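You operate a simulated robot arm through the tools that you are given. There is no shell and no other tool. Be economical: measure what you need, move in short steps, check, and stop when the job is done.

You are at the controls of a simulated robot arm. One attempt, no reset.

Task
Gauge and sort the two pins in the long bench's grey tray.
Fine: under 27.96 mm stand it in the red tray beside it, else in the pin rack; gauge slide back; leave the pins now in the rack alone.

It is judged by the outcome, as a careful person would: the job done as asked, and still so three seconds after it is handed in. It fails if anything else is knocked over, pushed out of place, dropped, spilled or broken.

Robot
A 7-joint arm with a two-finger parallel gripper, fixed in place. Base frame: the origin is at the foot of the arm, x ahead of it, y to its left, z up; the work surface is at about z = 885. Units: mm, rad, N and s.
With the tool pointing down near the work surface it reaches from about 320 to 740 mm from the base axis. Its first joint turns from -2.007 to 2.007 rad. Payload 3.91 kg.
The tool frame sits at the grasp point between the pads (the TCP): z along the fingers, y along the line on which they close. The tips reach 30 mm beyond it. Largest opening 110 mm; finger width 20, thickness 10; the body of the gripper, 48 by 112 mm, starts 55 mm behind the TCP.
Orientation is that of the tool frame in the base frame, as a unit quaternion [w, x, y, z]. With the fingers straight down and closing along the base's y, the tool's x points along the base's -x, its y along +y and its z along -z.

Tools
- The arm moves only by the tool nudge_tool. Its argument "targets" is one flat list of numbers, 7 for each row, row after row: the shift along the base's x, y, z in mm, then the turn, a rotation vector about the base's x, y, z in rad, then the gripper command, from -1 (shut) to 1 (fully open), values between in proportion. In form: [tx, ty, tz, rx, ry, rz, jaw, tx, ty, tz, rx, ry, rz, jaw, ...]. A call has 1 to 20 rows; each row is the pose to reach, as a shift and turn from the pose commanded when the call began. Each row takes 0.2 s and may step no farther than 50 mm and 0.15 rad from the row before; otherwise, or with a gripper value out of range, the whole call is refused. A pose out of reach is approached as far as the arm can. The call stops where the force on the tool passes 40 N (or 10 N more than at its start, if that is more) or the arm is blocked; 0.2 s more then pass. The fingers move at their own pace (about 108 mm/s each) and stop on an object; they squeeze with about 39 N. The grip force told is the motor's: it shows also when the fingers shut on nothing. Time passes only in rows, and 0.2 s behind the last, so rows that repeat a pose let the fingers close. The reply holds the time, the measured pose of the TCP, the force on the tool along the base axes, the opening and the grip force, in the units named above and with some noise, and new pictures: "views" is both (left out), scene, wrist or none.
- Cameras (640 x 400 px; columns grow to the right, rows downward): "scene" is fixed at [48.5, 650, 1493.4]; the picture's right is [-0.69, -0.73, 0.00], its down [-0.33, 0.31, -0.89] and it looks along [0.65, -0.61, -0.45] (base axes); focal length 351 px, centre (320, 200). "wrist" rides on the gripper at [72, 17, -103] in the tool frame; the picture's right is [-0.23, 0.97, 0.00], its down [-0.76, -0.18, -0.62] and it looks along [-0.61, -0.14, 0.78] (tool axes); focal length 222 px, centre (320, 200). There is no depth. A picture from a camera that has moved, and an enlarged one, comes with that camera's place and axes in the base frame and with its lens.
- raise_lower(by): slides the trunk up (or, below 0, down) by that many mm; the arm rides with it, the base frame stays. It gives what a move gives, with no picture.
- zoom(camera, box): a new picture of the part [left, top, right, bottom] of that camera's present view, enlarged. It takes no simulated time.
- job_done(): hands the job in; it is judged then, once.

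Go step by step. Nothing tells you positions but the pictures and the camera data: compare them with the known pose of the tool, close in by small moves and look again before you grip or let go. The budget is 120 turns and 170 pictures, counting those below and the enlarged ones. Unless the task says otherwise, let go and move clear before handing in, and close with one line.

The tools are called as a command line: name --argument value ..., lists and objects as JSON in quotes. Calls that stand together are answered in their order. nudge_tool: Moves the arm, as the interface text tells. Its arguments: {"type":"object","properties":{"targets":{"type":"array","items":{"type":"number"}},"views":{"type":"string","enum":["both","scene","wrist","none"]}},"required":["targets"]} The other tools are called the same way: raise_lower (by) slides the trunk up or down; zoom (camera, box) takes an enlarged picture of a part of a camera's view; job_done () hands the job in.

At the start:

```text
t: 0.0
tcp_pos: [470.3, -20.4, 1225.3]
tcp_rot: [0.0, 0.0, 1.0, 0.0]
wrist_force: [0.7, 0.5, -0.4]
opening: 109.8
finger_force: 0.0
trunk travel left (down, up): [-875.0, 115.0]
```

scene: 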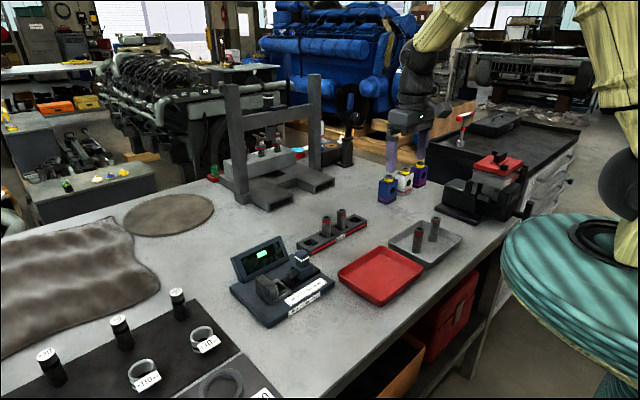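
wrist: 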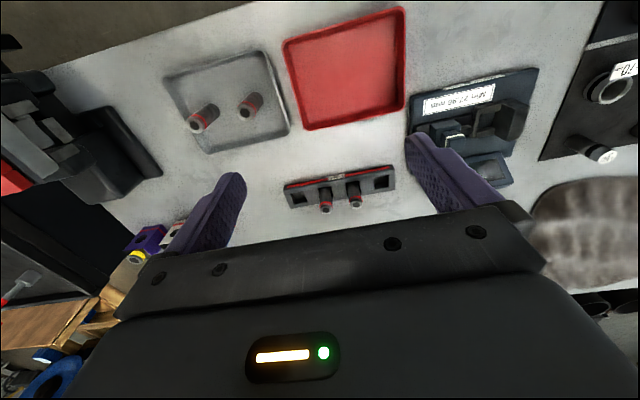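

I see the grey tray with two pins, the red tray, the rack with two pins in it and two free sockets, and a gauge with a display. I'll zoom in for details.

zoom --camera "scene" --box '[220, 200, 340, 330]'

zoom --camera "scene" --box '[290, 190, 470, 310]'

zoom --camera "wrist" --box '[400, 50, 560, 200]'

```text
3.08 times, centred on (280, 265) of scene
camera zoom: at [48.5, 650.0, 1493.4], right [-0.69, -0.73, 0.0], down [-0.33, 0.31, -0.89], along [0.65, -0.61, -0.45], focal length 1080 px, centre (443, 0)
```

zoom: 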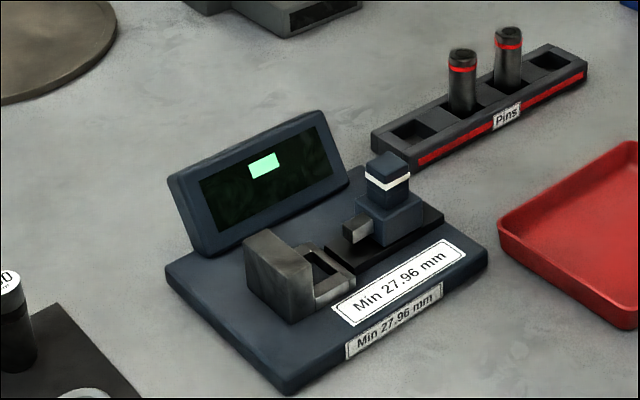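

```text
3.33 times, centred on (380, 250) of scene
camera zoom: at [48.5, 650.0, 1493.4], right [-0.69, -0.73, 0.0], down [-0.33, 0.31, -0.89], along [0.65, -0.61, -0.45], focal length 1170 px, centre (120, 33)
```

zoom: 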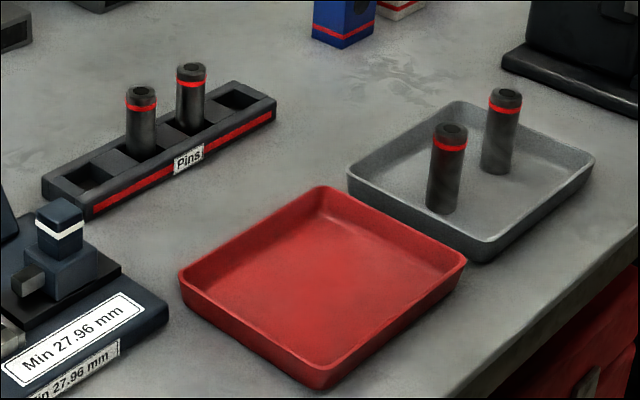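

```text
2.67 times, centred on (480, 125) of wrist
camera zoom: at [398.6, -4.8, 1326.8], right [0.23, 0.97, 0.0], down [0.76, -0.18, 0.62], along [0.61, -0.14, -0.78], focal length 592 px, centre (-107, 400)
```

zoom: 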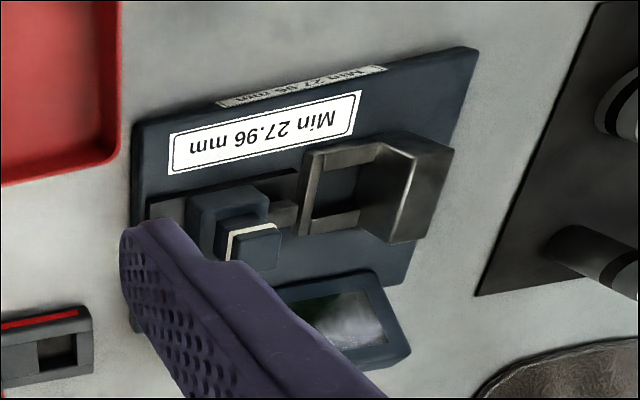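

The gauge sits at about x 546–680, y 140–340, with a slide running along y. The pins are about 28 mm across and stand at around (475, -145). I'll move over the gauge for a closer look.

nudge_tool --targets '[10, 35, -20, 0, 0, 0, 1, 20, 70, -40, 0, 0, 0, 1, 30, 105, -60, 0, 0, 0, 1, 40, 140, -80, 0, 0, 0, 1, 50, 175, -100, 0, 0, 0, 1, 60, 210, -125, 0, 0, 0, 1, 70, 240, -140, 0, 0, 0, 1, 70, 240, -140, 0, 0, 0, 1]' --views "wrist"

zoom --camera "scene" --box '[225, 225, 325, 335]'

```text
t: 1.8
tcp_pos: [538.1, 217.6, 1085.1]
tcp_rot: [0.0, 0.0, 1.0, 0.0]
wrist_force: [0.3, 0.2, 0.4]
opening: 109.9
finger_force: 0.2
trunk travel left (down, up): [-875.0, 115.0]
camera wrist: at [466.2, 234.0, 1186.3], right [0.23, 0.97, 0.0], down [0.76, -0.18, 0.62], along [0.61, -0.14, -0.78], focal length 222 px, centre (320, 200)
```

wrist: 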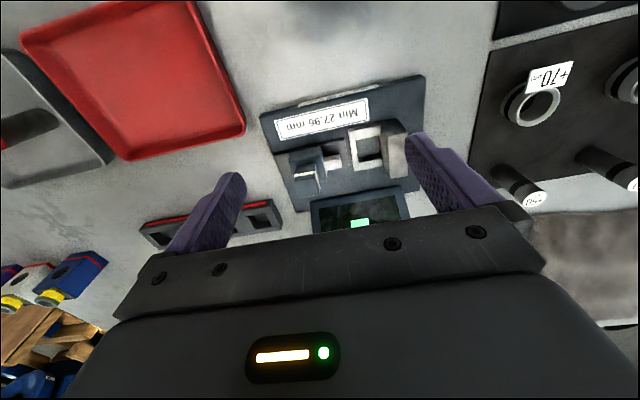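

```text
3.64 times, centred on (275, 280) of scene
camera zoom: at [48.5, 650.0, 1493.4], right [-0.69, -0.73, 0.0], down [-0.33, 0.31, -0.89], along [0.65, -0.61, -0.45], focal length 1277 px, centre (484, -91)
```

zoom: 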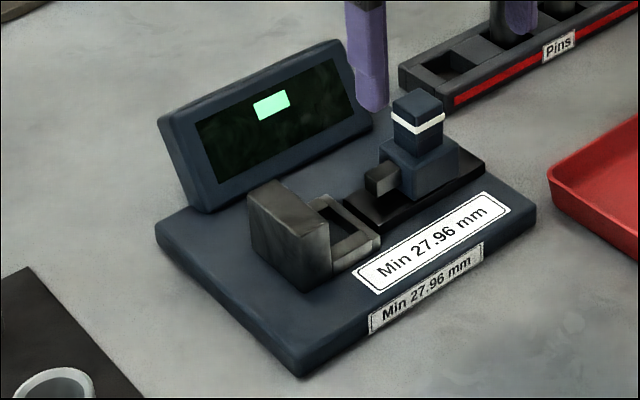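

zoom --camera "wrist" --box '[255, 70, 435, 240]'

zoom --camera "wrist" --box '[0, 0, 300, 260]'

```text
2.35 times, centred on (345, 155) of wrist
camera zoom: at [466.2, 234.0, 1186.3], right [0.23, 0.97, 0.0], down [0.76, -0.18, 0.62], along [0.61, -0.14, -0.78], focal length 523 px, centre (261, 306)
```

zoom: 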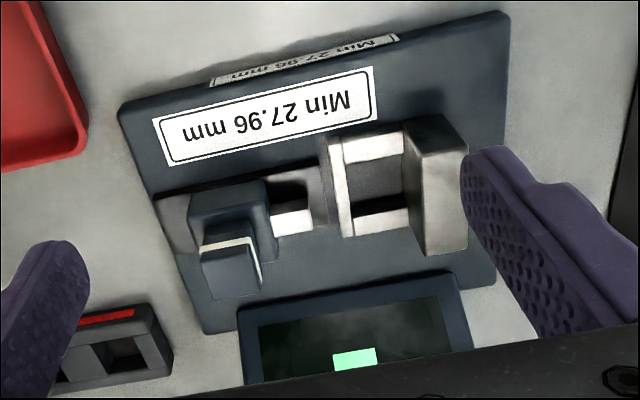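

```text
1.54 times, centred on (150, 130) of wrist
camera zoom: at [466.2, 234.0, 1186.3], right [0.23, 0.97, 0.0], down [0.76, -0.18, 0.62], along [0.61, -0.14, -0.78], focal length 342 px, centre (582, 308)
```

zoom: 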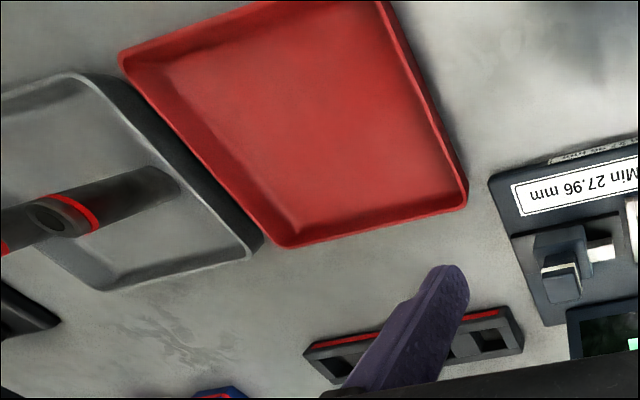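

The gauge is aligned with the base axes: base at x 540–705, y 139–339, with the pocket centre near (606, 268) and the slide nose moving along +y. I'll turn the tool 90° so it closes along x, and go over the grey tray.

nudge_tool --targets '[-5, -33, 0, 0, 0, 0.1428, 1, -10, -67, 0, 0, 0, 0.2856, 1, -16, -100, 0, 0, 0, 0.4284, 1, -21, -134, 0, 0, 0, 0.5712, 1, -26, -167, 0, 0, 0, 0.714, 1, -32, -201, 0, 0, 0, 0.8568, 1, -37, -234, 0, 0, 0, 0.9996, 1, -42, -268, 0, 0, 0, 1.1424, 1, -48, -301, 0, 0, 0, 1.2852, 1, -53, -335, 0, 0, 0, 1.428, 1, -58, -368, 0, 0, 0, 1.5708, 1, -58, -368, 0, 0, 0, 1.5708, 1]'

```text
t: 4.4
tcp_pos: [483.8, -148.6, 1085.7]
tcp_rot: [0.0, 0.708, -0.706, 0.0]
wrist_force: [0.7, 0.5, -0.6]
opening: 109.8
finger_force: 0.1
trunk travel left (down, up): [-875.0, 115.0]
camera wrist: at [466.2, -222.0, 1187.4], right [-0.97, 0.23, 0.0], down [0.18, 0.76, 0.62], along [0.14, 0.61, -0.78], focal length 222 px, centre (320, 200)
```

scene: 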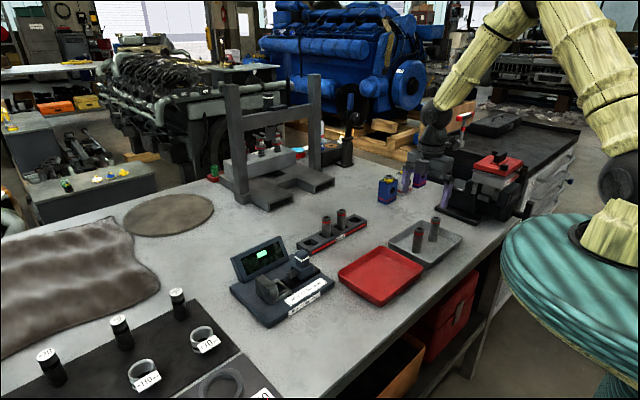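
wrist: 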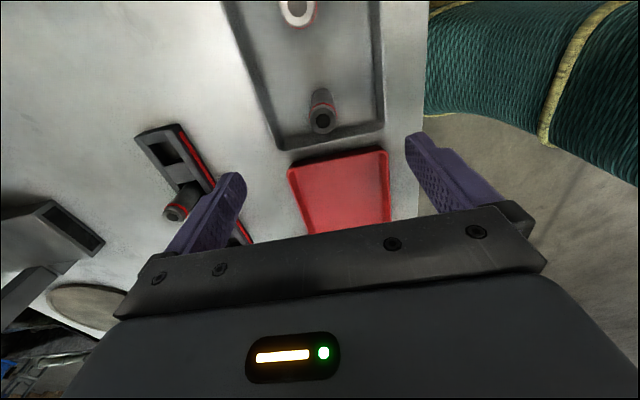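

Pin A appears to be at about (482, -145) and pin B at about (480, -233), with tops near z 960. I'll lower to just above pin A and check.

nudge_tool --targets '[-1, 2, -40, 0, 0, 0, 0.5, -2, 4, -80, 0, 0, 0, 0.5, -2, 4, -80, 0, 0, 0, 0.5]'

zoom --camera "scene" --box '[380, 140, 480, 270]'

```text
t: 5.2
tcp_pos: [479.1, -144.0, 1004.7]
tcp_rot: [0.0, 0.707, -0.707, -0.001]
wrist_force: [-0.1, -0.5, -0.6]
opening: 82.5
finger_force: 0.1
trunk travel left (down, up): [-875.0, 115.0]
camera wrist: at [462.7, -218.2, 1107.1], right [-0.97, 0.23, 0.0], down [0.18, 0.76, 0.62], along [0.14, 0.61, -0.78], focal length 222 px, centre (320, 200)
```

scene: 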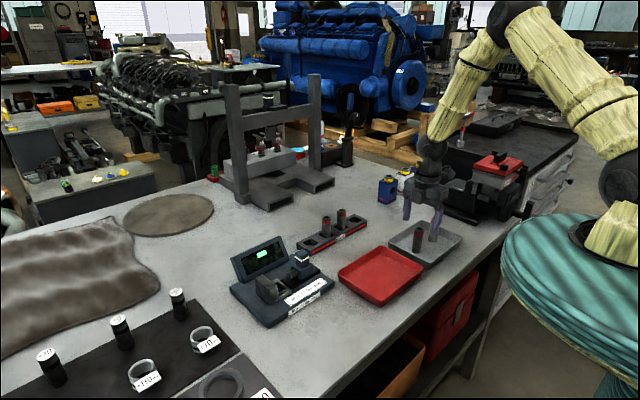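
wrist: 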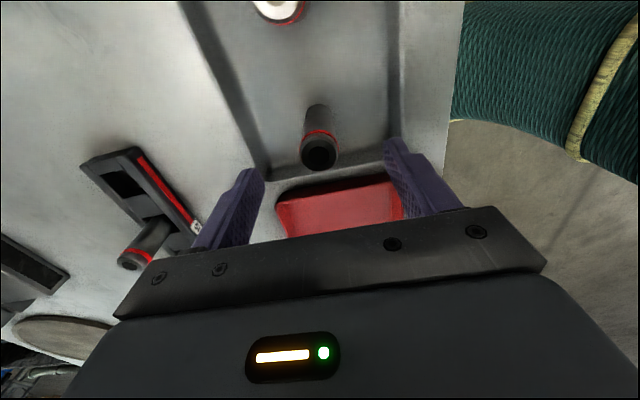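

```text
3.08 times, centred on (430, 205) of scene
camera zoom: at [48.5, 650.0, 1493.4], right [-0.69, -0.73, 0.0], down [-0.33, 0.31, -0.89], along [0.65, -0.61, -0.45], focal length 1080 px, centre (-18, 185)
```

zoom: 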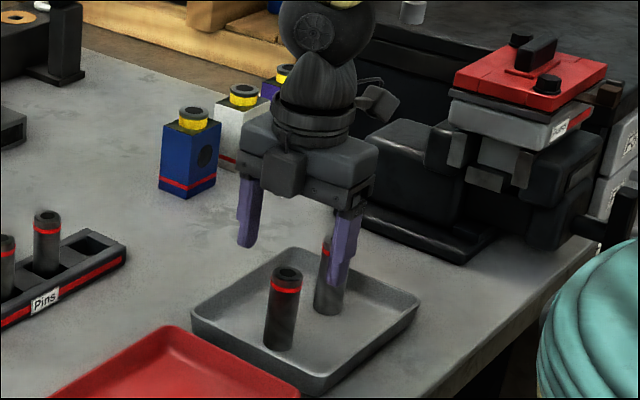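

Triangulating puts pin A at (481, -142.5) with its top at about z 955. I'll lower and grip it high.

nudge_tool --targets '[1, 1, -30, 0, 0, 0, 0.5, 1.5, 1.5, -62, 0, 0, 0, 0.5, 1.5, 1.5, -62, 0, 0, 0, 0.2]'

```text
t: 6.0
tcp_pos: [482.3, -143.3, 943.9]
tcp_rot: [-0.001, 0.707, -0.707, 0.0]
wrist_force: [0.0, 0.3, 1.0]
opening: 66.2
finger_force: 0.1
trunk travel left (down, up): [-875.0, 115.0]
camera wrist: at [465.0, -217.5, 1046.3], right [-0.97, 0.23, 0.0], down [0.18, 0.76, 0.62], along [0.14, 0.61, -0.78], focal length 222 px, centre (320, 200)
```

scene: 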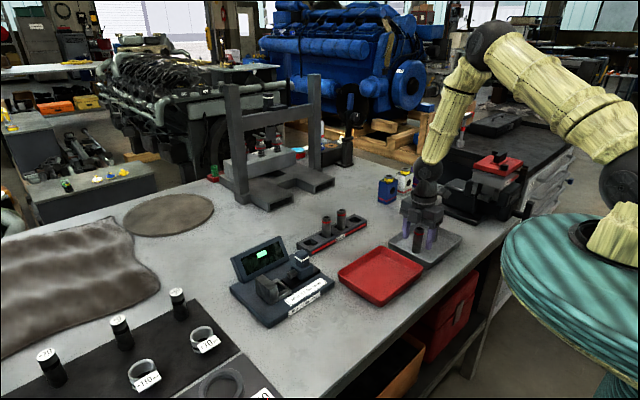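
wrist: 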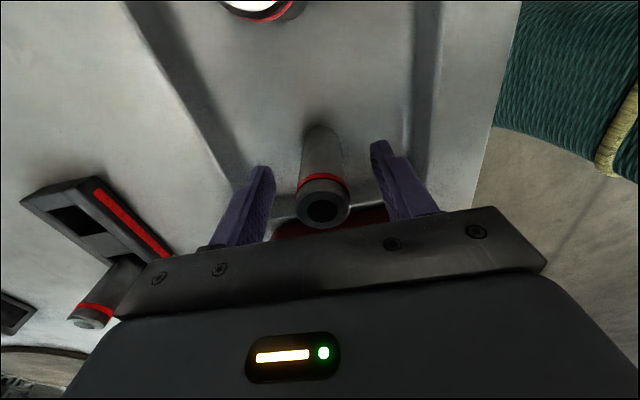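

The pin is centred between the fingers, so I'll close on it.

nudge_tool --targets '[0, -0.5, 0, 0, 0, 0, -0.2, 0, -0.5, 0, 0, 0, 0, -0.6, 0, -0.5, 0, 0, 0, 0, -1, 0, -0.5, 0, 0, 0, 0, -1]' --views "wrist"

```text
t: 7.0
tcp_pos: [481.9, -144.6, 943.3]
tcp_rot: [-0.001, -0.707, 0.707, 0.0]
wrist_force: [0.5, -1.0, 0.4]
opening: 27.3
finger_force: 39.3
trunk travel left (down, up): [-875.0, 115.0]
camera wrist: at [465.5, -218.1, 1045.6], right [-0.97, 0.23, 0.0], down [0.18, 0.76, 0.62], along [0.14, 0.61, -0.78], focal length 222 px, centre (320, 200)
```

wrist: 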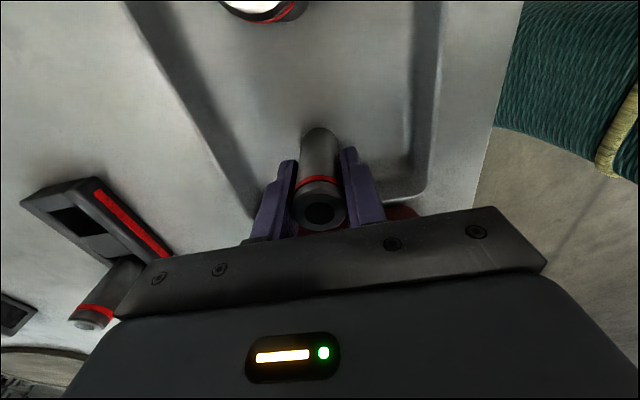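

Gripped. I'll lift and carry it to above the gauge pocket.

nudge_tool --targets '[0, 0, 20, 0, 0, 0, -1, 0, 0, 55, 0, 0, 0, -1, 0, 0, 90, 0, 0, 0, -1, 5, 15, 115, 0, 0, 0, -1, 17, 55, 115, 0, 0, 0, -1, 29, 95, 115, 0, 0, 0, -1, 41, 135, 115, 0, 0, 0, -1, 53, 175, 115, 0, 0, 0, -1, 65, 215, 115, 0, 0, 0, -1, 77, 255, 115, 0, 0, 0, -1, 89, 295, 115, 0, 0, 0, -1, 101, 335, 115, 0, 0, 0, -1, 113, 375, 115, 0, 0, 0, -1, 124, 412, 115, 0, 0, 0, -1, 124, 412, 95, 0, 0, 0, -1, 124, 412, 95, 0, 0, 0, -1]'

zoom --camera "scene" --box '[225, 200, 335, 335]'

zoom --camera "wrist" --box '[200, 0, 480, 230]'

```text
t: 10.4
tcp_pos: [607.6, 270.2, 1037.5]
tcp_rot: [0.0, -0.707, 0.708, 0.0]
wrist_force: [-0.2, -0.2, -2.1]
opening: 27.3
finger_force: 38.7
trunk travel left (down, up): [-875.0, 115.0]
camera wrist: at [591.0, 196.5, 1140.0], right [-0.97, 0.23, 0.0], down [0.18, 0.76, 0.62], along [0.14, 0.61, -0.78], focal length 222 px, centre (320, 200)
```

scene: 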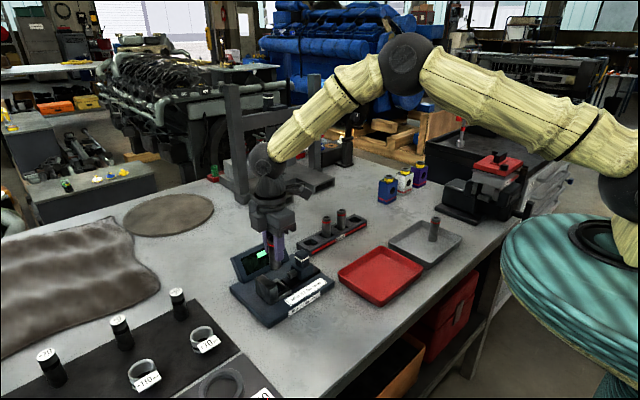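
wrist: 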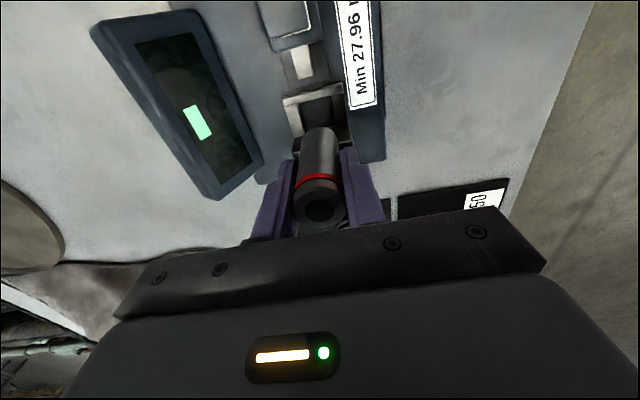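

```text
2.96 times, centred on (280, 268) of scene
camera zoom: at [48.5, 650.0, 1493.4], right [-0.69, -0.73, 0.0], down [-0.33, 0.31, -0.89], along [0.65, -0.61, -0.45], focal length 1040 px, centre (438, 0)
```

zoom: 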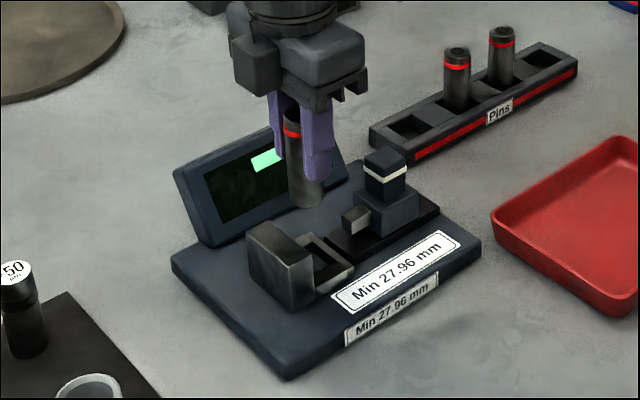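

```text
1.74 times, centred on (340, 115) of wrist
camera zoom: at [591.0, 196.5, 1140.0], right [-0.97, 0.23, 0.0], down [0.18, 0.76, 0.62], along [0.14, 0.61, -0.78], focal length 386 px, centre (285, 348)
```

zoom: 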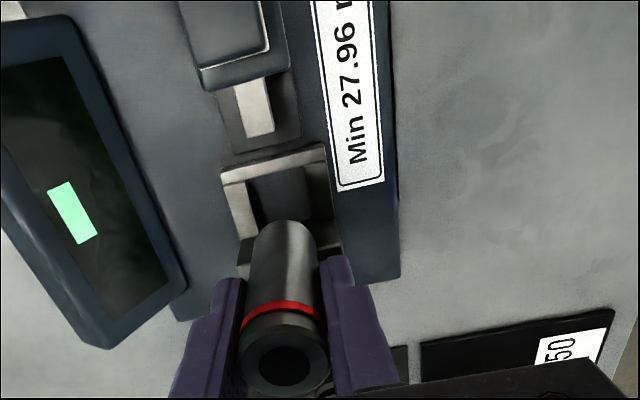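

The pin is over the pocket, whose centre I estimate at (607.8, 268). I'll adjust y by -2, lower part-way and check.

nudge_tool --targets '[0, -2, -15, 0, 0, 0, -1, 0, -2, -32, 0, 0, 0, -1, 0, -2, -32, 0, 0, 0, -1]' --views "none"

zoom --camera "scene" --box '[235, 235, 315, 315]'

zoom --camera "wrist" --box '[230, 20, 430, 220]'

```text
t: 11.2
tcp_pos: [606.8, 266.9, 1004.7]
tcp_rot: [0.0, -0.707, 0.707, 0.0]
wrist_force: [-0.7, -0.2, -2.4]
opening: 27.5
finger_force: 39.0
trunk travel left (down, up): [-875.0, 115.0]
```

```text
5.00 times, centred on (275, 275) of scene
camera zoom: at [48.5, 650.0, 1493.4], right [-0.69, -0.73, 0.0], down [-0.33, 0.31, -0.89], along [0.65, -0.61, -0.45], focal length 1756 px, centre (545, -175)
```

zoom: 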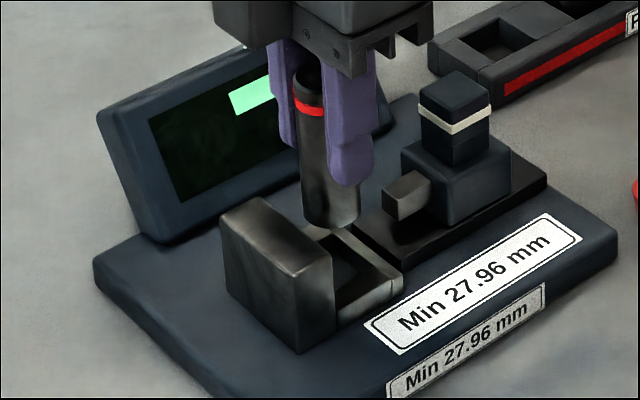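

```text
2.00 times, centred on (330, 120) of wrist
camera zoom: at [590.4, 193.7, 1108.0], right [-0.97, 0.23, 0.0], down [0.18, 0.76, 0.62], along [0.14, 0.61, -0.78], focal length 444 px, centre (300, 360)
```

zoom: 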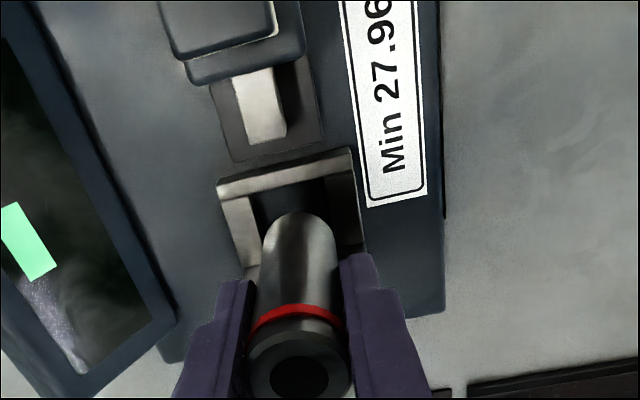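

Clearances look right: pocket y about 249–286, pin centred at 267. I'll lower it gently until it seats.

nudge_tool --targets '[0.8, 0, -10, 0, 0, 0, -1, 0.8, 0, -20, 0, 0, 0, -1, 0.8, 0, -28, 0, 0, 0, -1, 0.8, 0, -34, 0, 0, 0, -1, 0.8, 0, -37, 0, 0, 0, -1]' --views "none"

zoom --camera "scene" --box '[235, 235, 315, 315]'

zoom --camera "wrist" --box '[230, 20, 430, 220]'

```text
t: 12.4
tcp_pos: [607.5, 266.9, 972.6]
tcp_rot: [0.004, -0.707, 0.707, -0.001]
wrist_force: [-0.4, -0.3, 23.2]
opening: 27.0
finger_force: 38.8
trunk travel left (down, up): [-875.0, 115.0]
```

```text
5.00 times, centred on (275, 275) of scene
camera zoom: at [48.5, 650.0, 1493.4], right [-0.69, -0.73, 0.0], down [-0.33, 0.31, -0.89], along [0.65, -0.61, -0.45], focal length 1756 px, centre (545, -175)
```

zoom: 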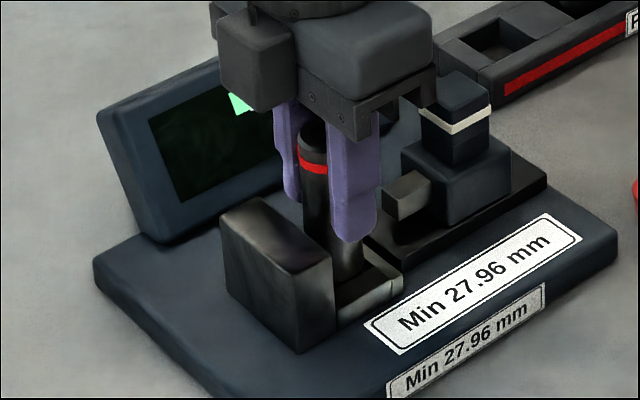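

```text
2.00 times, centred on (330, 120) of wrist
camera zoom: at [590.0, 193.2, 1074.7], right [-0.97, 0.23, -0.01], down [0.17, 0.76, 0.63], along [0.15, 0.61, -0.78], focal length 444 px, centre (300, 360)
```

zoom: 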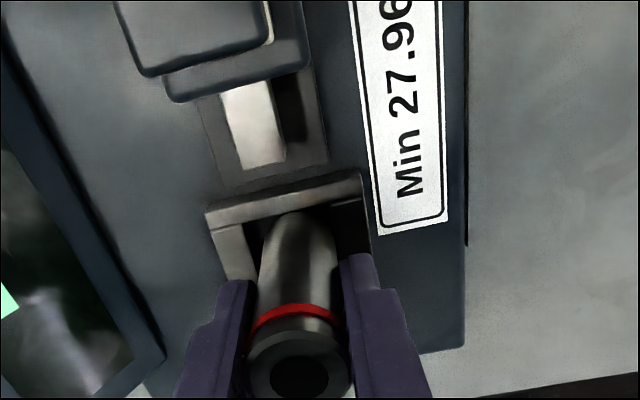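

The tool felt contact at 23 N. I need to check whether the pin is on the pocket floor or on a wall.

zoom --camera "scene" --box '[270, 260, 300, 285]'

zoom --camera "wrist" --box '[280, 90, 370, 160]'

```text
16.00 times, centred on (285, 272) of scene
camera zoom: at [48.5, 650.0, 1493.4], right [-0.69, -0.73, 0.0], down [-0.33, 0.31, -0.89], along [0.65, -0.61, -0.45], focal length 5619 px, centre (880, -960)
```

zoom: 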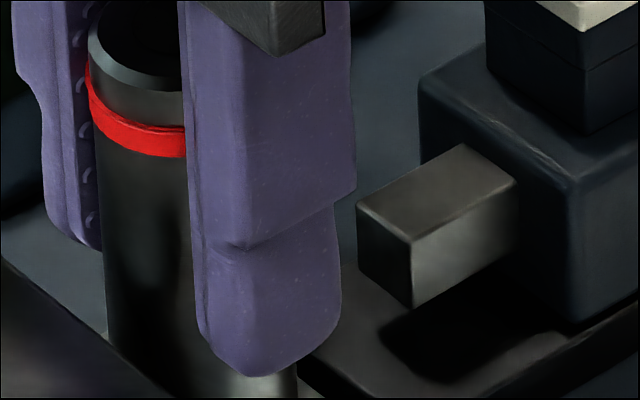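

```text
5.71 times, centred on (325, 125) of wrist
camera zoom: at [590.0, 193.2, 1074.7], right [-0.97, 0.23, -0.01], down [0.17, 0.76, 0.63], along [0.15, 0.61, -0.78], focal length 1269 px, centre (291, 629)
```

zoom: 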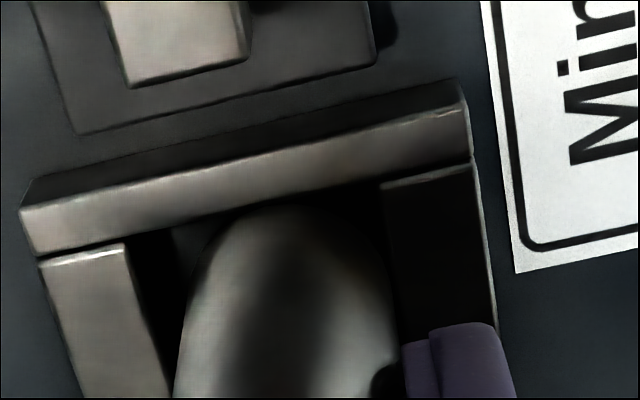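

The pin looks too far toward -x and is probably resting on the near wall: the opening spans x 593–627, so its centre is 610. I'll lift slightly, shift +2.7 mm in x and lower again.

nudge_tool --targets '[0, 0, 8, 0, 0, 0, -1, 2.7, 0, 8, 0, 0, 0, -1, 2.7, 0, 2, 0, 0, 0, -1, 2.7, 0, -2, 0, 0, 0, -1, 2.7, 0, -5, 0, 0, 0, -1]' --views "none"

zoom --camera "wrist" --box '[280, 90, 370, 160]'

```text
t: 13.6
tcp_pos: [612.8, 268.3, 970.9]
tcp_rot: [0.006, -0.707, 0.708, -0.003]
wrist_force: [-5.9, -1.6, 20.5]
opening: 27.3
finger_force: 39.3
trunk travel left (down, up): [-875.0, 115.0]
stopped in row 5: the force on the tool passed its limit (the readings are from after the stop); the commanded pose is now the measured one
```

```text
5.71 times, centred on (325, 125) of wrist
camera zoom: at [594.0, 194.0, 1073.2], right [-0.97, 0.23, -0.01], down [0.17, 0.76, 0.63], along [0.15, 0.61, -0.78], focal length 1269 px, centre (291, 629)
```

zoom: 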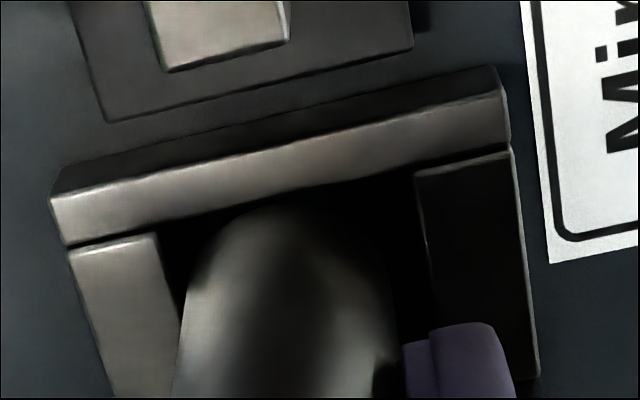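

The evidence is mixed, but the pin's centre is well over the opening. I'll relax the downward load, then open the fingers only a few millimetres as a guard so the pin can settle.

nudge_tool --targets '[-1.5, 0, 1, 0, 0, 0, -1, -1.5, 0, 1, 0, 0, 0, -1]' --views "none"

zoom --camera "wrist" --box '[280, 90, 370, 160]'

```text
t: 14.2
tcp_pos: [612.1, 268.3, 970.8]
tcp_rot: [0.007, -0.706, 0.708, -0.002]
wrist_force: [5.9, 1.8, 20.4]
opening: 27.2
finger_force: 39.4
trunk travel left (down, up): [-875.0, 115.0]
```

```text
5.71 times, centred on (325, 125) of wrist
camera zoom: at [593.6, 193.8, 1073.1], right [-0.97, 0.23, -0.01], down [0.17, 0.76, 0.63], along [0.15, 0.61, -0.78], focal length 1269 px, centre (291, 629)
```

zoom: 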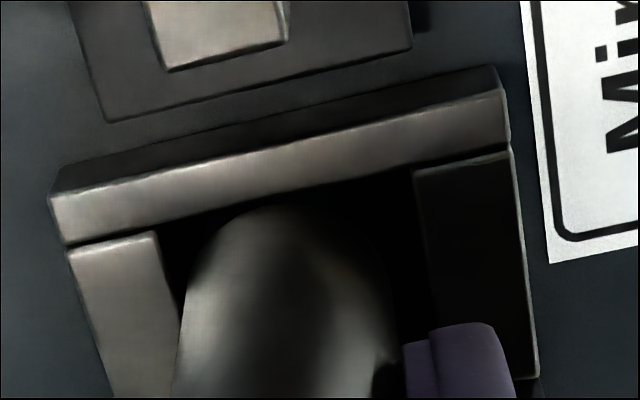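

Still a 20 N load. I'll raise a bit more, then open to about 33 mm.

nudge_tool --targets '[0, 0, 2, 0, 0, 0, -1, 0, 0, 2, 0, 0, 0, -1, 0, 0, 2, 0, 0, 0, -0.4, 0, 0, 2, 0, 0, 0, -0.4]' --views "none"

zoom --camera "wrist" --box '[260, 90, 390, 230]'

zoom --camera "scene" --box '[250, 240, 310, 290]'

```text
t: 15.2
tcp_pos: [609.1, 268.7, 970.9]
tcp_rot: [-0.004, 0.707, -0.707, 0.001]
wrist_force: [2.3, 3.1, 13.2]
opening: 34.2
finger_force: 1.3
trunk travel left (down, up): [-875.0, 115.0]
```

```text
2.86 times, centred on (325, 160) of wrist
camera zoom: at [592.6, 193.9, 1072.8], right [-0.97, 0.23, -0.01], down [0.17, 0.76, 0.63], along [0.15, 0.61, -0.78], focal length 635 px, centre (306, 314)
```

zoom: 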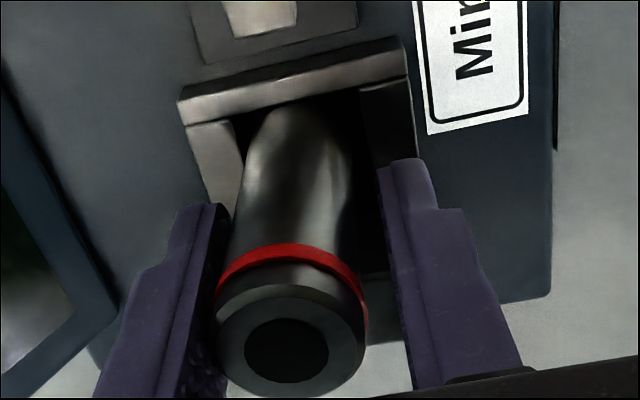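

```text
8.00 times, centred on (280, 265) of scene
camera zoom: at [48.5, 650.0, 1493.4], right [-0.69, -0.73, 0.0], down [-0.33, 0.31, -0.89], along [0.65, -0.61, -0.45], focal length 2809 px, centre (640, -320)
```

zoom: 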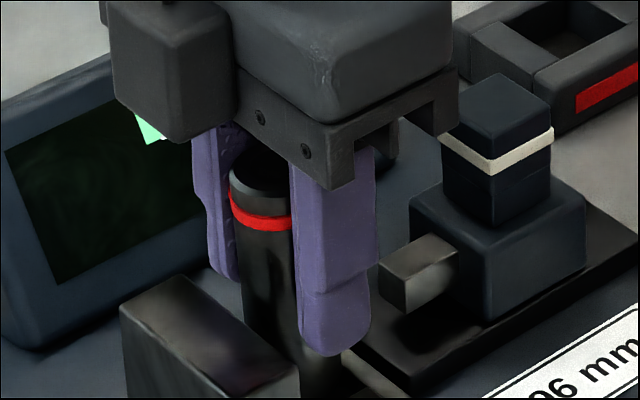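

The reading still shows upward force with the fingers open. I'll raise 3 mm more and see whether it clears.

nudge_tool --targets '[0, 0, 3, 0, 0, 0, -0.3, 0, 0, 3, 0, 0, 0, -0.3]' --views "none"

zoom --camera "wrist" --box '[260, 90, 390, 230]'

```text
t: 15.8
tcp_pos: [611.3, 266.2, 973.4]
tcp_rot: [0.002, -0.706, 0.708, -0.001]
wrist_force: [-0.4, 0.1, -0.1]
opening: 38.6
finger_force: 0.0
trunk travel left (down, up): [-875.0, 115.0]
```

```text
2.86 times, centred on (325, 160) of wrist
camera zoom: at [593.0, 193.2, 1075.2], right [-0.97, 0.23, 0.0], down [0.17, 0.76, 0.63], along [0.15, 0.61, -0.78], focal length 635 px, centre (306, 314)
```

zoom: 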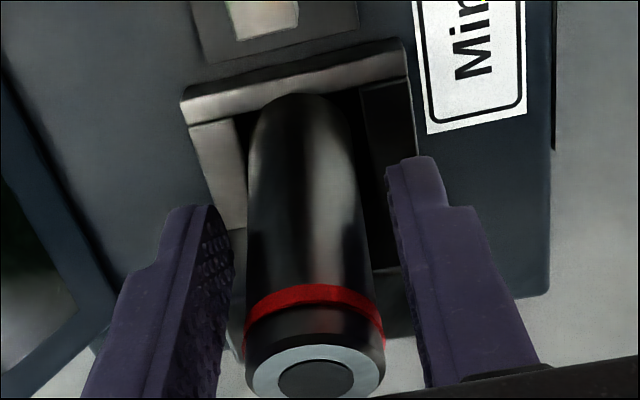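

zoom --camera "scene" --box '[250, 240, 310, 290]'

zoom --camera "wrist" --box '[285, 90, 375, 160]'

```text
8.00 times, centred on (280, 265) of scene
camera zoom: at [48.5, 650.0, 1493.4], right [-0.69, -0.73, 0.0], down [-0.33, 0.31, -0.89], along [0.65, -0.61, -0.45], focal length 2809 px, centre (640, -320)
```

zoom: 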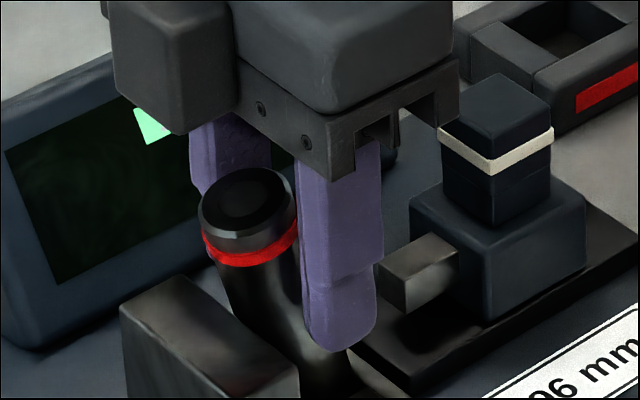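

```text
5.71 times, centred on (330, 125) of wrist
camera zoom: at [593.0, 193.2, 1075.2], right [-0.97, 0.23, 0.0], down [0.17, 0.76, 0.63], along [0.15, 0.61, -0.78], focal length 1269 px, centre (263, 629)
```

zoom: 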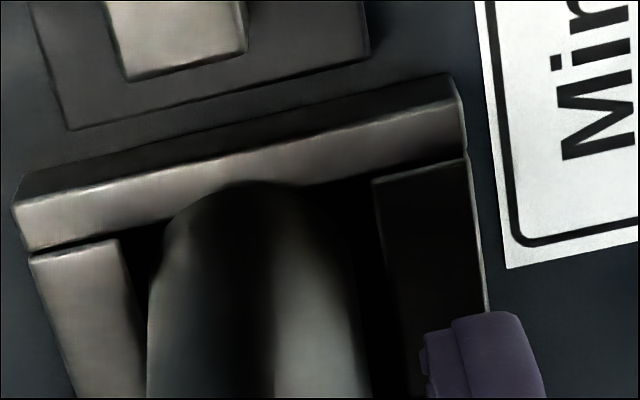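

The pin had been caught on the -y wall and is now leaning toward the anvil. I'll move +y a little, regrip it, lift and straighten it.

nudge_tool --targets '[-1, 4, 0, 0, 0, 0, -0.3, -1, 4, 0, 0, 0, 0, -0.6, -1, 4, 0, 0, 0, 0, -1, -1, 4, 0, 0, 0, 0, -1]' --views "none"

zoom --camera "scene" --box '[250, 240, 310, 290]'

zoom --camera "wrist" --box '[260, 90, 390, 230]'

```text
t: 16.8
tcp_pos: [609.3, 272.5, 974.0]
tcp_rot: [0.005, -0.707, 0.707, -0.001]
wrist_force: [-0.2, 0.1, 0.2]
opening: 27.2
finger_force: 38.9
trunk travel left (down, up): [-875.0, 115.0]
```

```text
8.00 times, centred on (280, 265) of scene
camera zoom: at [48.5, 650.0, 1493.4], right [-0.69, -0.73, 0.0], down [-0.33, 0.31, -0.89], along [0.65, -0.61, -0.45], focal length 2809 px, centre (640, -320)
```

zoom: 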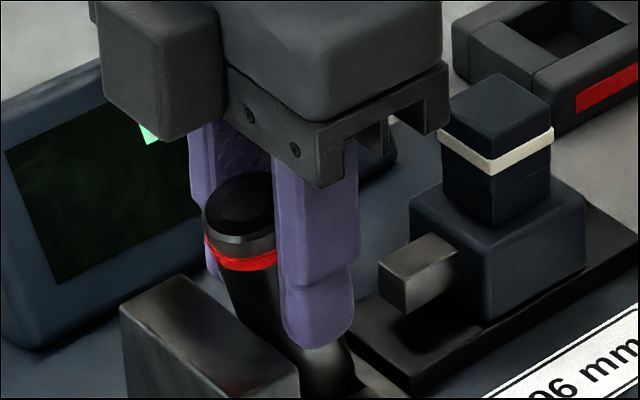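

```text
2.86 times, centred on (325, 160) of wrist
camera zoom: at [591.8, 197.9, 1075.7], right [-0.97, 0.23, -0.01], down [0.17, 0.76, 0.63], along [0.15, 0.61, -0.78], focal length 635 px, centre (306, 314)
```

zoom: 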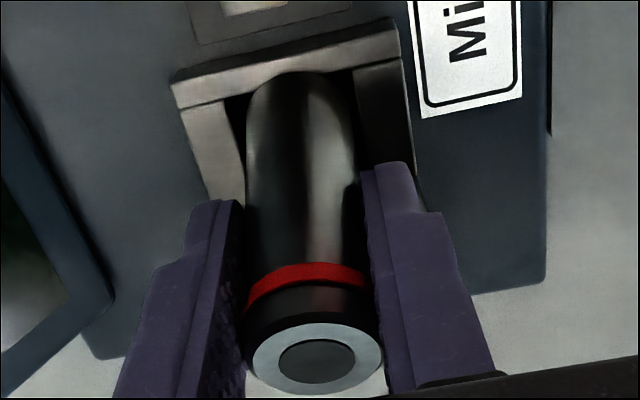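

Regripped with a tilt of about 20°. I'll lift it clear and look.

nudge_tool --targets '[0, -1, 10, 0, 0, 0, -1, 0, -2, 35, 0, 0, 0, -1, 0, -2, 60, 0, 0, 0, -1, 0, -2, 60, 0, 0, 0, -1]' --views "none"

zoom --camera "scene" --box '[245, 215, 315, 285]'

zoom --camera "wrist" --box '[230, 20, 430, 230]'

```text
t: 17.8
tcp_pos: [609.0, 270.1, 1034.0]
tcp_rot: [-0.004, 0.707, -0.707, 0.001]
wrist_force: [0.9, -0.4, -2.3]
opening: 26.7
finger_force: 39.7
trunk travel left (down, up): [-875.0, 115.0]
```

```text
5.71 times, centred on (280, 250) of scene
camera zoom: at [48.5, 650.0, 1493.4], right [-0.69, -0.73, 0.0], down [-0.33, 0.31, -0.89], along [0.65, -0.61, -0.45], focal length 2007 px, centre (549, -86)
```

zoom: 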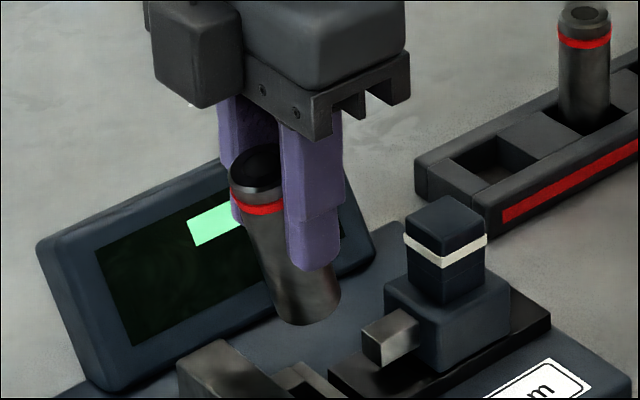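

```text
1.90 times, centred on (330, 125) of wrist
camera zoom: at [591.9, 196.4, 1136.0], right [-0.97, 0.23, -0.01], down [0.17, 0.76, 0.63], along [0.15, 0.61, -0.78], focal length 423 px, centre (301, 343)
```

zoom: 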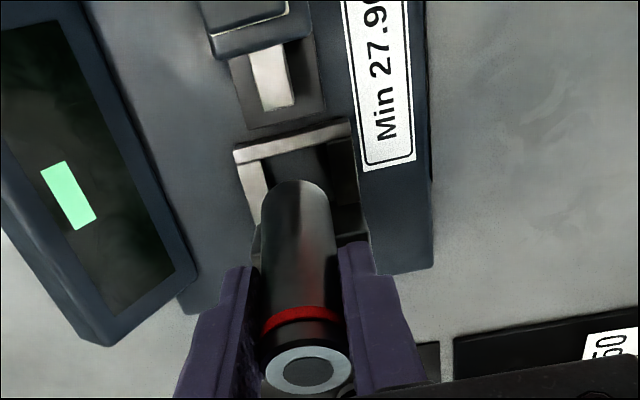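

The tilt relative to the tool is about 0.185 rad. I'll set the pin down upright in the red tray, which has a clear flat floor, so I can regrip it straight.

nudge_tool --targets '[0, 0, 30, 0.09, 0, 0, -1, -5, -10, 45, 0.185, 0, 0, -1, -25, -50, 45, 0.185, 0, 0, -1, -45, -90, 45, 0.185, 0, 0, -1, -65, -130, 45, 0.185, 0, 0, -1, -85, -170, 45, 0.185, 0, 0, -1, -105, -210, 45, 0.185, 0, 0, -1, -109, -225, 5, 0.185, 0, 0, -1, -109, -225, -35, 0.185, 0, 0, -1, -109, -225, -65, 0.185, 0, 0, -1, -109, -225, -65, 0.185, 0, 0, -1]'

zoom --camera "scene" --box '[330, 210, 430, 310]'

```text
t: 20.2
tcp_pos: [499.3, 42.5, 968.3]
tcp_rot: [0.069, -0.703, 0.705, 0.064]
wrist_force: [0.2, -0.6, -2.9]
opening: 26.9
finger_force: 38.6
trunk travel left (down, up): [-875.0, 115.0]
camera wrist: at [482.9, -48.0, 1054.3], right [-0.97, 0.23, 0.04], down [0.17, 0.63, 0.76], along [0.15, 0.74, -0.65], focal length 222 px, centre (320, 200)
```

scene: 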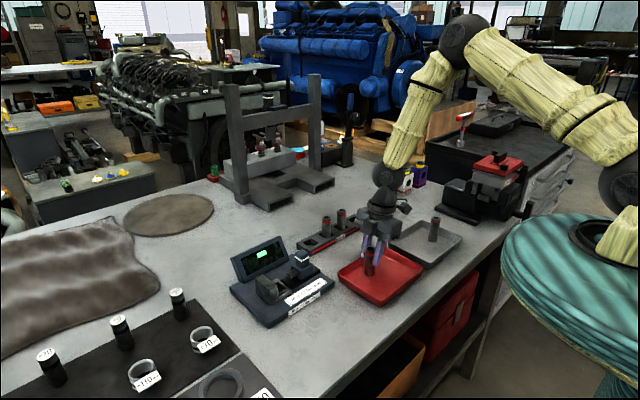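
wrist: 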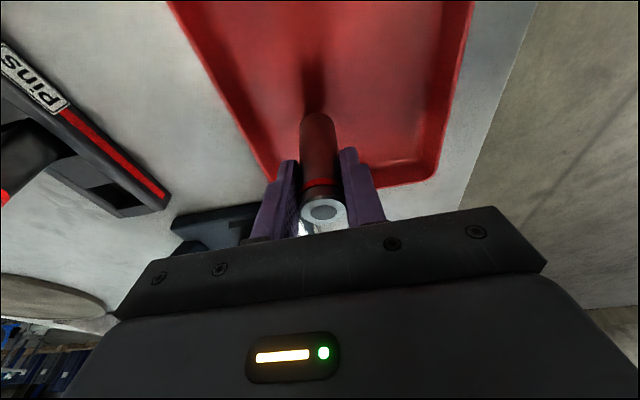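

```text
4.00 times, centred on (380, 260) of scene
camera zoom: at [48.5, 650.0, 1493.4], right [-0.69, -0.73, 0.0], down [-0.33, 0.31, -0.89], along [0.65, -0.61, -0.45], focal length 1405 px, centre (80, -40)
```

zoom: 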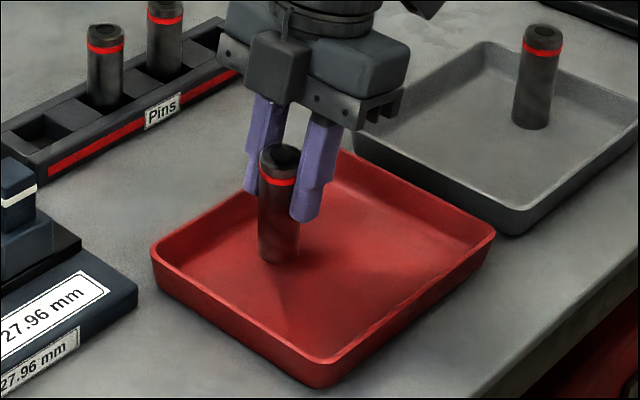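

The pin now looks vertical, so I'll lower it to the tray floor.

nudge_tool --targets '[0, 0, -10, 0, 0, 0, -1, 0, 0, -18, 0, 0, 0, -1, 0, 0, -22, 0, 0, 0, -1, 0, 0, -24, 0, 0, 0, -1]' --views "none"

zoom --camera "scene" --box '[330, 210, 430, 310]'

```text
t: 21.2
tcp_pos: [499.8, 44.0, 948.2]
tcp_rot: [0.07, -0.704, 0.704, 0.062]
wrist_force: [0.3, -3.4, 29.6]
opening: 27.2
finger_force: 39.1
trunk travel left (down, up): [-875.0, 115.0]
```

```text
4.00 times, centred on (380, 260) of scene
camera zoom: at [48.5, 650.0, 1493.4], right [-0.69, -0.73, 0.0], down [-0.33, 0.31, -0.89], along [0.65, -0.61, -0.45], focal length 1405 px, centre (80, -40)
```

zoom: 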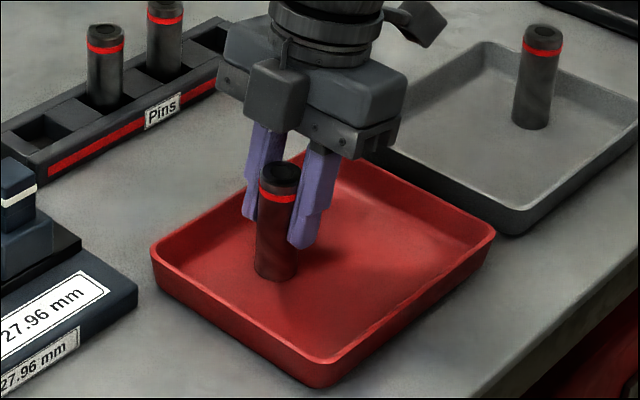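

In contact. I'll unload slightly and open a little.

nudge_tool --targets '[0, 0, 2, 0, 0, 0, -1, 0, 0, 2, 0, 0, 0, -0.4, 0, 0, 2, 0, 0, 0, -0.2, 0, 0, 2, 0, 0, 0, -0.2]'

zoom --camera "scene" --box '[330, 210, 430, 310]'

```text
t: 22.2
tcp_pos: [499.9, 43.1, 948.5]
tcp_rot: [0.07, -0.703, 0.705, 0.064]
wrist_force: [0.3, 0.3, -0.6]
opening: 44.0
finger_force: 0.0
trunk travel left (down, up): [-875.0, 115.0]
camera wrist: at [482.7, -47.2, 1034.0], right [-0.97, 0.23, 0.04], down [0.17, 0.63, 0.76], along [0.15, 0.74, -0.65], focal length 222 px, centre (320, 200)
```

scene: 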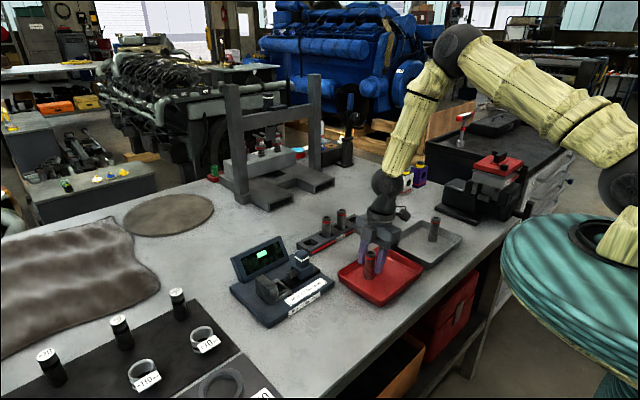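
wrist: 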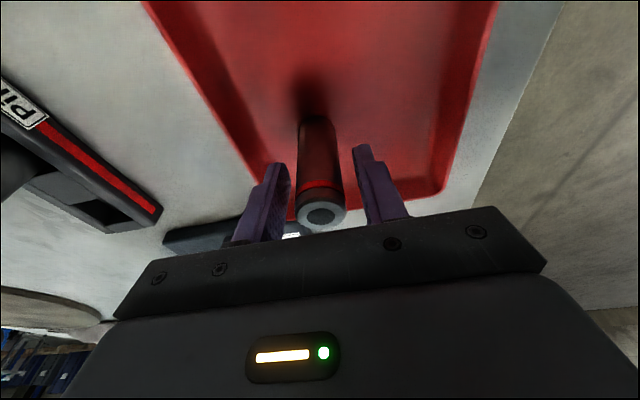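

```text
4.00 times, centred on (380, 260) of scene
camera zoom: at [48.5, 650.0, 1493.4], right [-0.69, -0.73, 0.0], down [-0.33, 0.31, -0.89], along [0.65, -0.61, -0.45], focal length 1405 px, centre (80, -40)
```

zoom: 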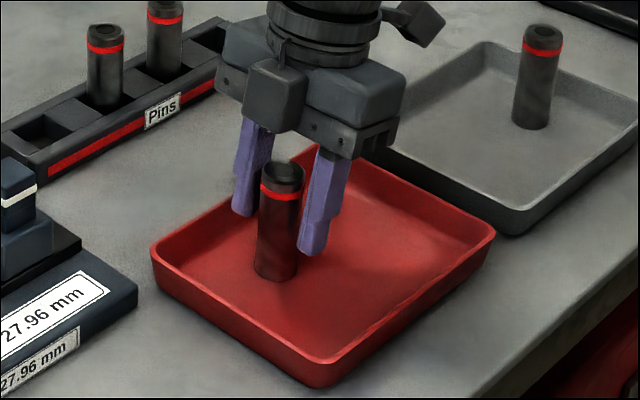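

The pin stands freely. I'll undo the tool tilt with the fingers open and then check the alignment.

nudge_tool --targets '[0, 0, 0, -0.0944, 0.004, 0, -0.2, 0, 0, 0, -0.1887, 0.0075, 0, -0.2, 0, 0, 0, -0.1887, 0.0075, 0, -0.2]'

zoom --camera "wrist" --box '[230, 60, 410, 240]'

```text
t: 23.0
tcp_pos: [500.7, 45.0, 946.4]
tcp_rot: [0.0, -0.706, 0.708, -0.001]
wrist_force: [-0.8, 0.6, 0.2]
opening: 44.2
finger_force: 0.1
trunk travel left (down, up): [-875.0, 115.0]
camera wrist: at [483.6, -28.7, 1049.8], right [-0.97, 0.23, 0.0], down [0.18, 0.76, 0.62], along [0.14, 0.61, -0.78], focal length 222 px, centre (320, 200)
```

scene: 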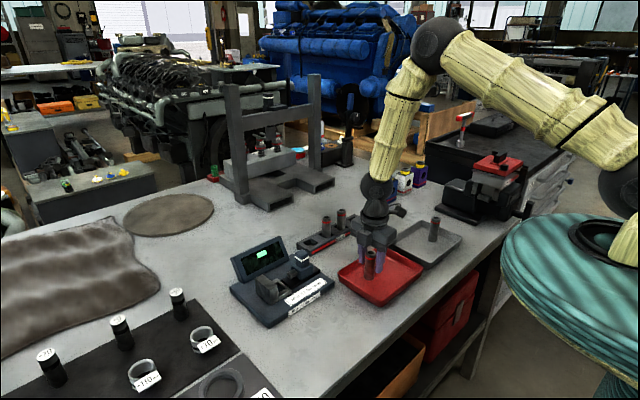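
wrist: 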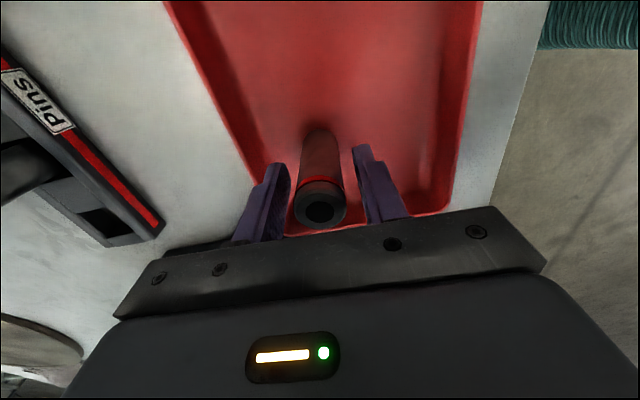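

```text
2.22 times, centred on (320, 150) of wrist
camera zoom: at [483.6, -28.7, 1049.8], right [-0.97, 0.23, 0.0], down [0.18, 0.76, 0.62], along [0.14, 0.61, -0.78], focal length 494 px, centre (320, 311)
```

zoom: 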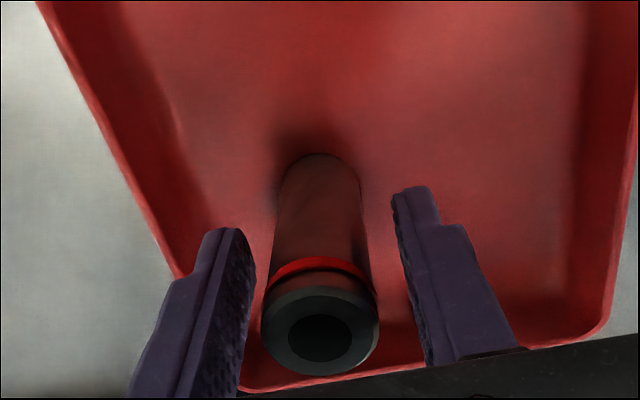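

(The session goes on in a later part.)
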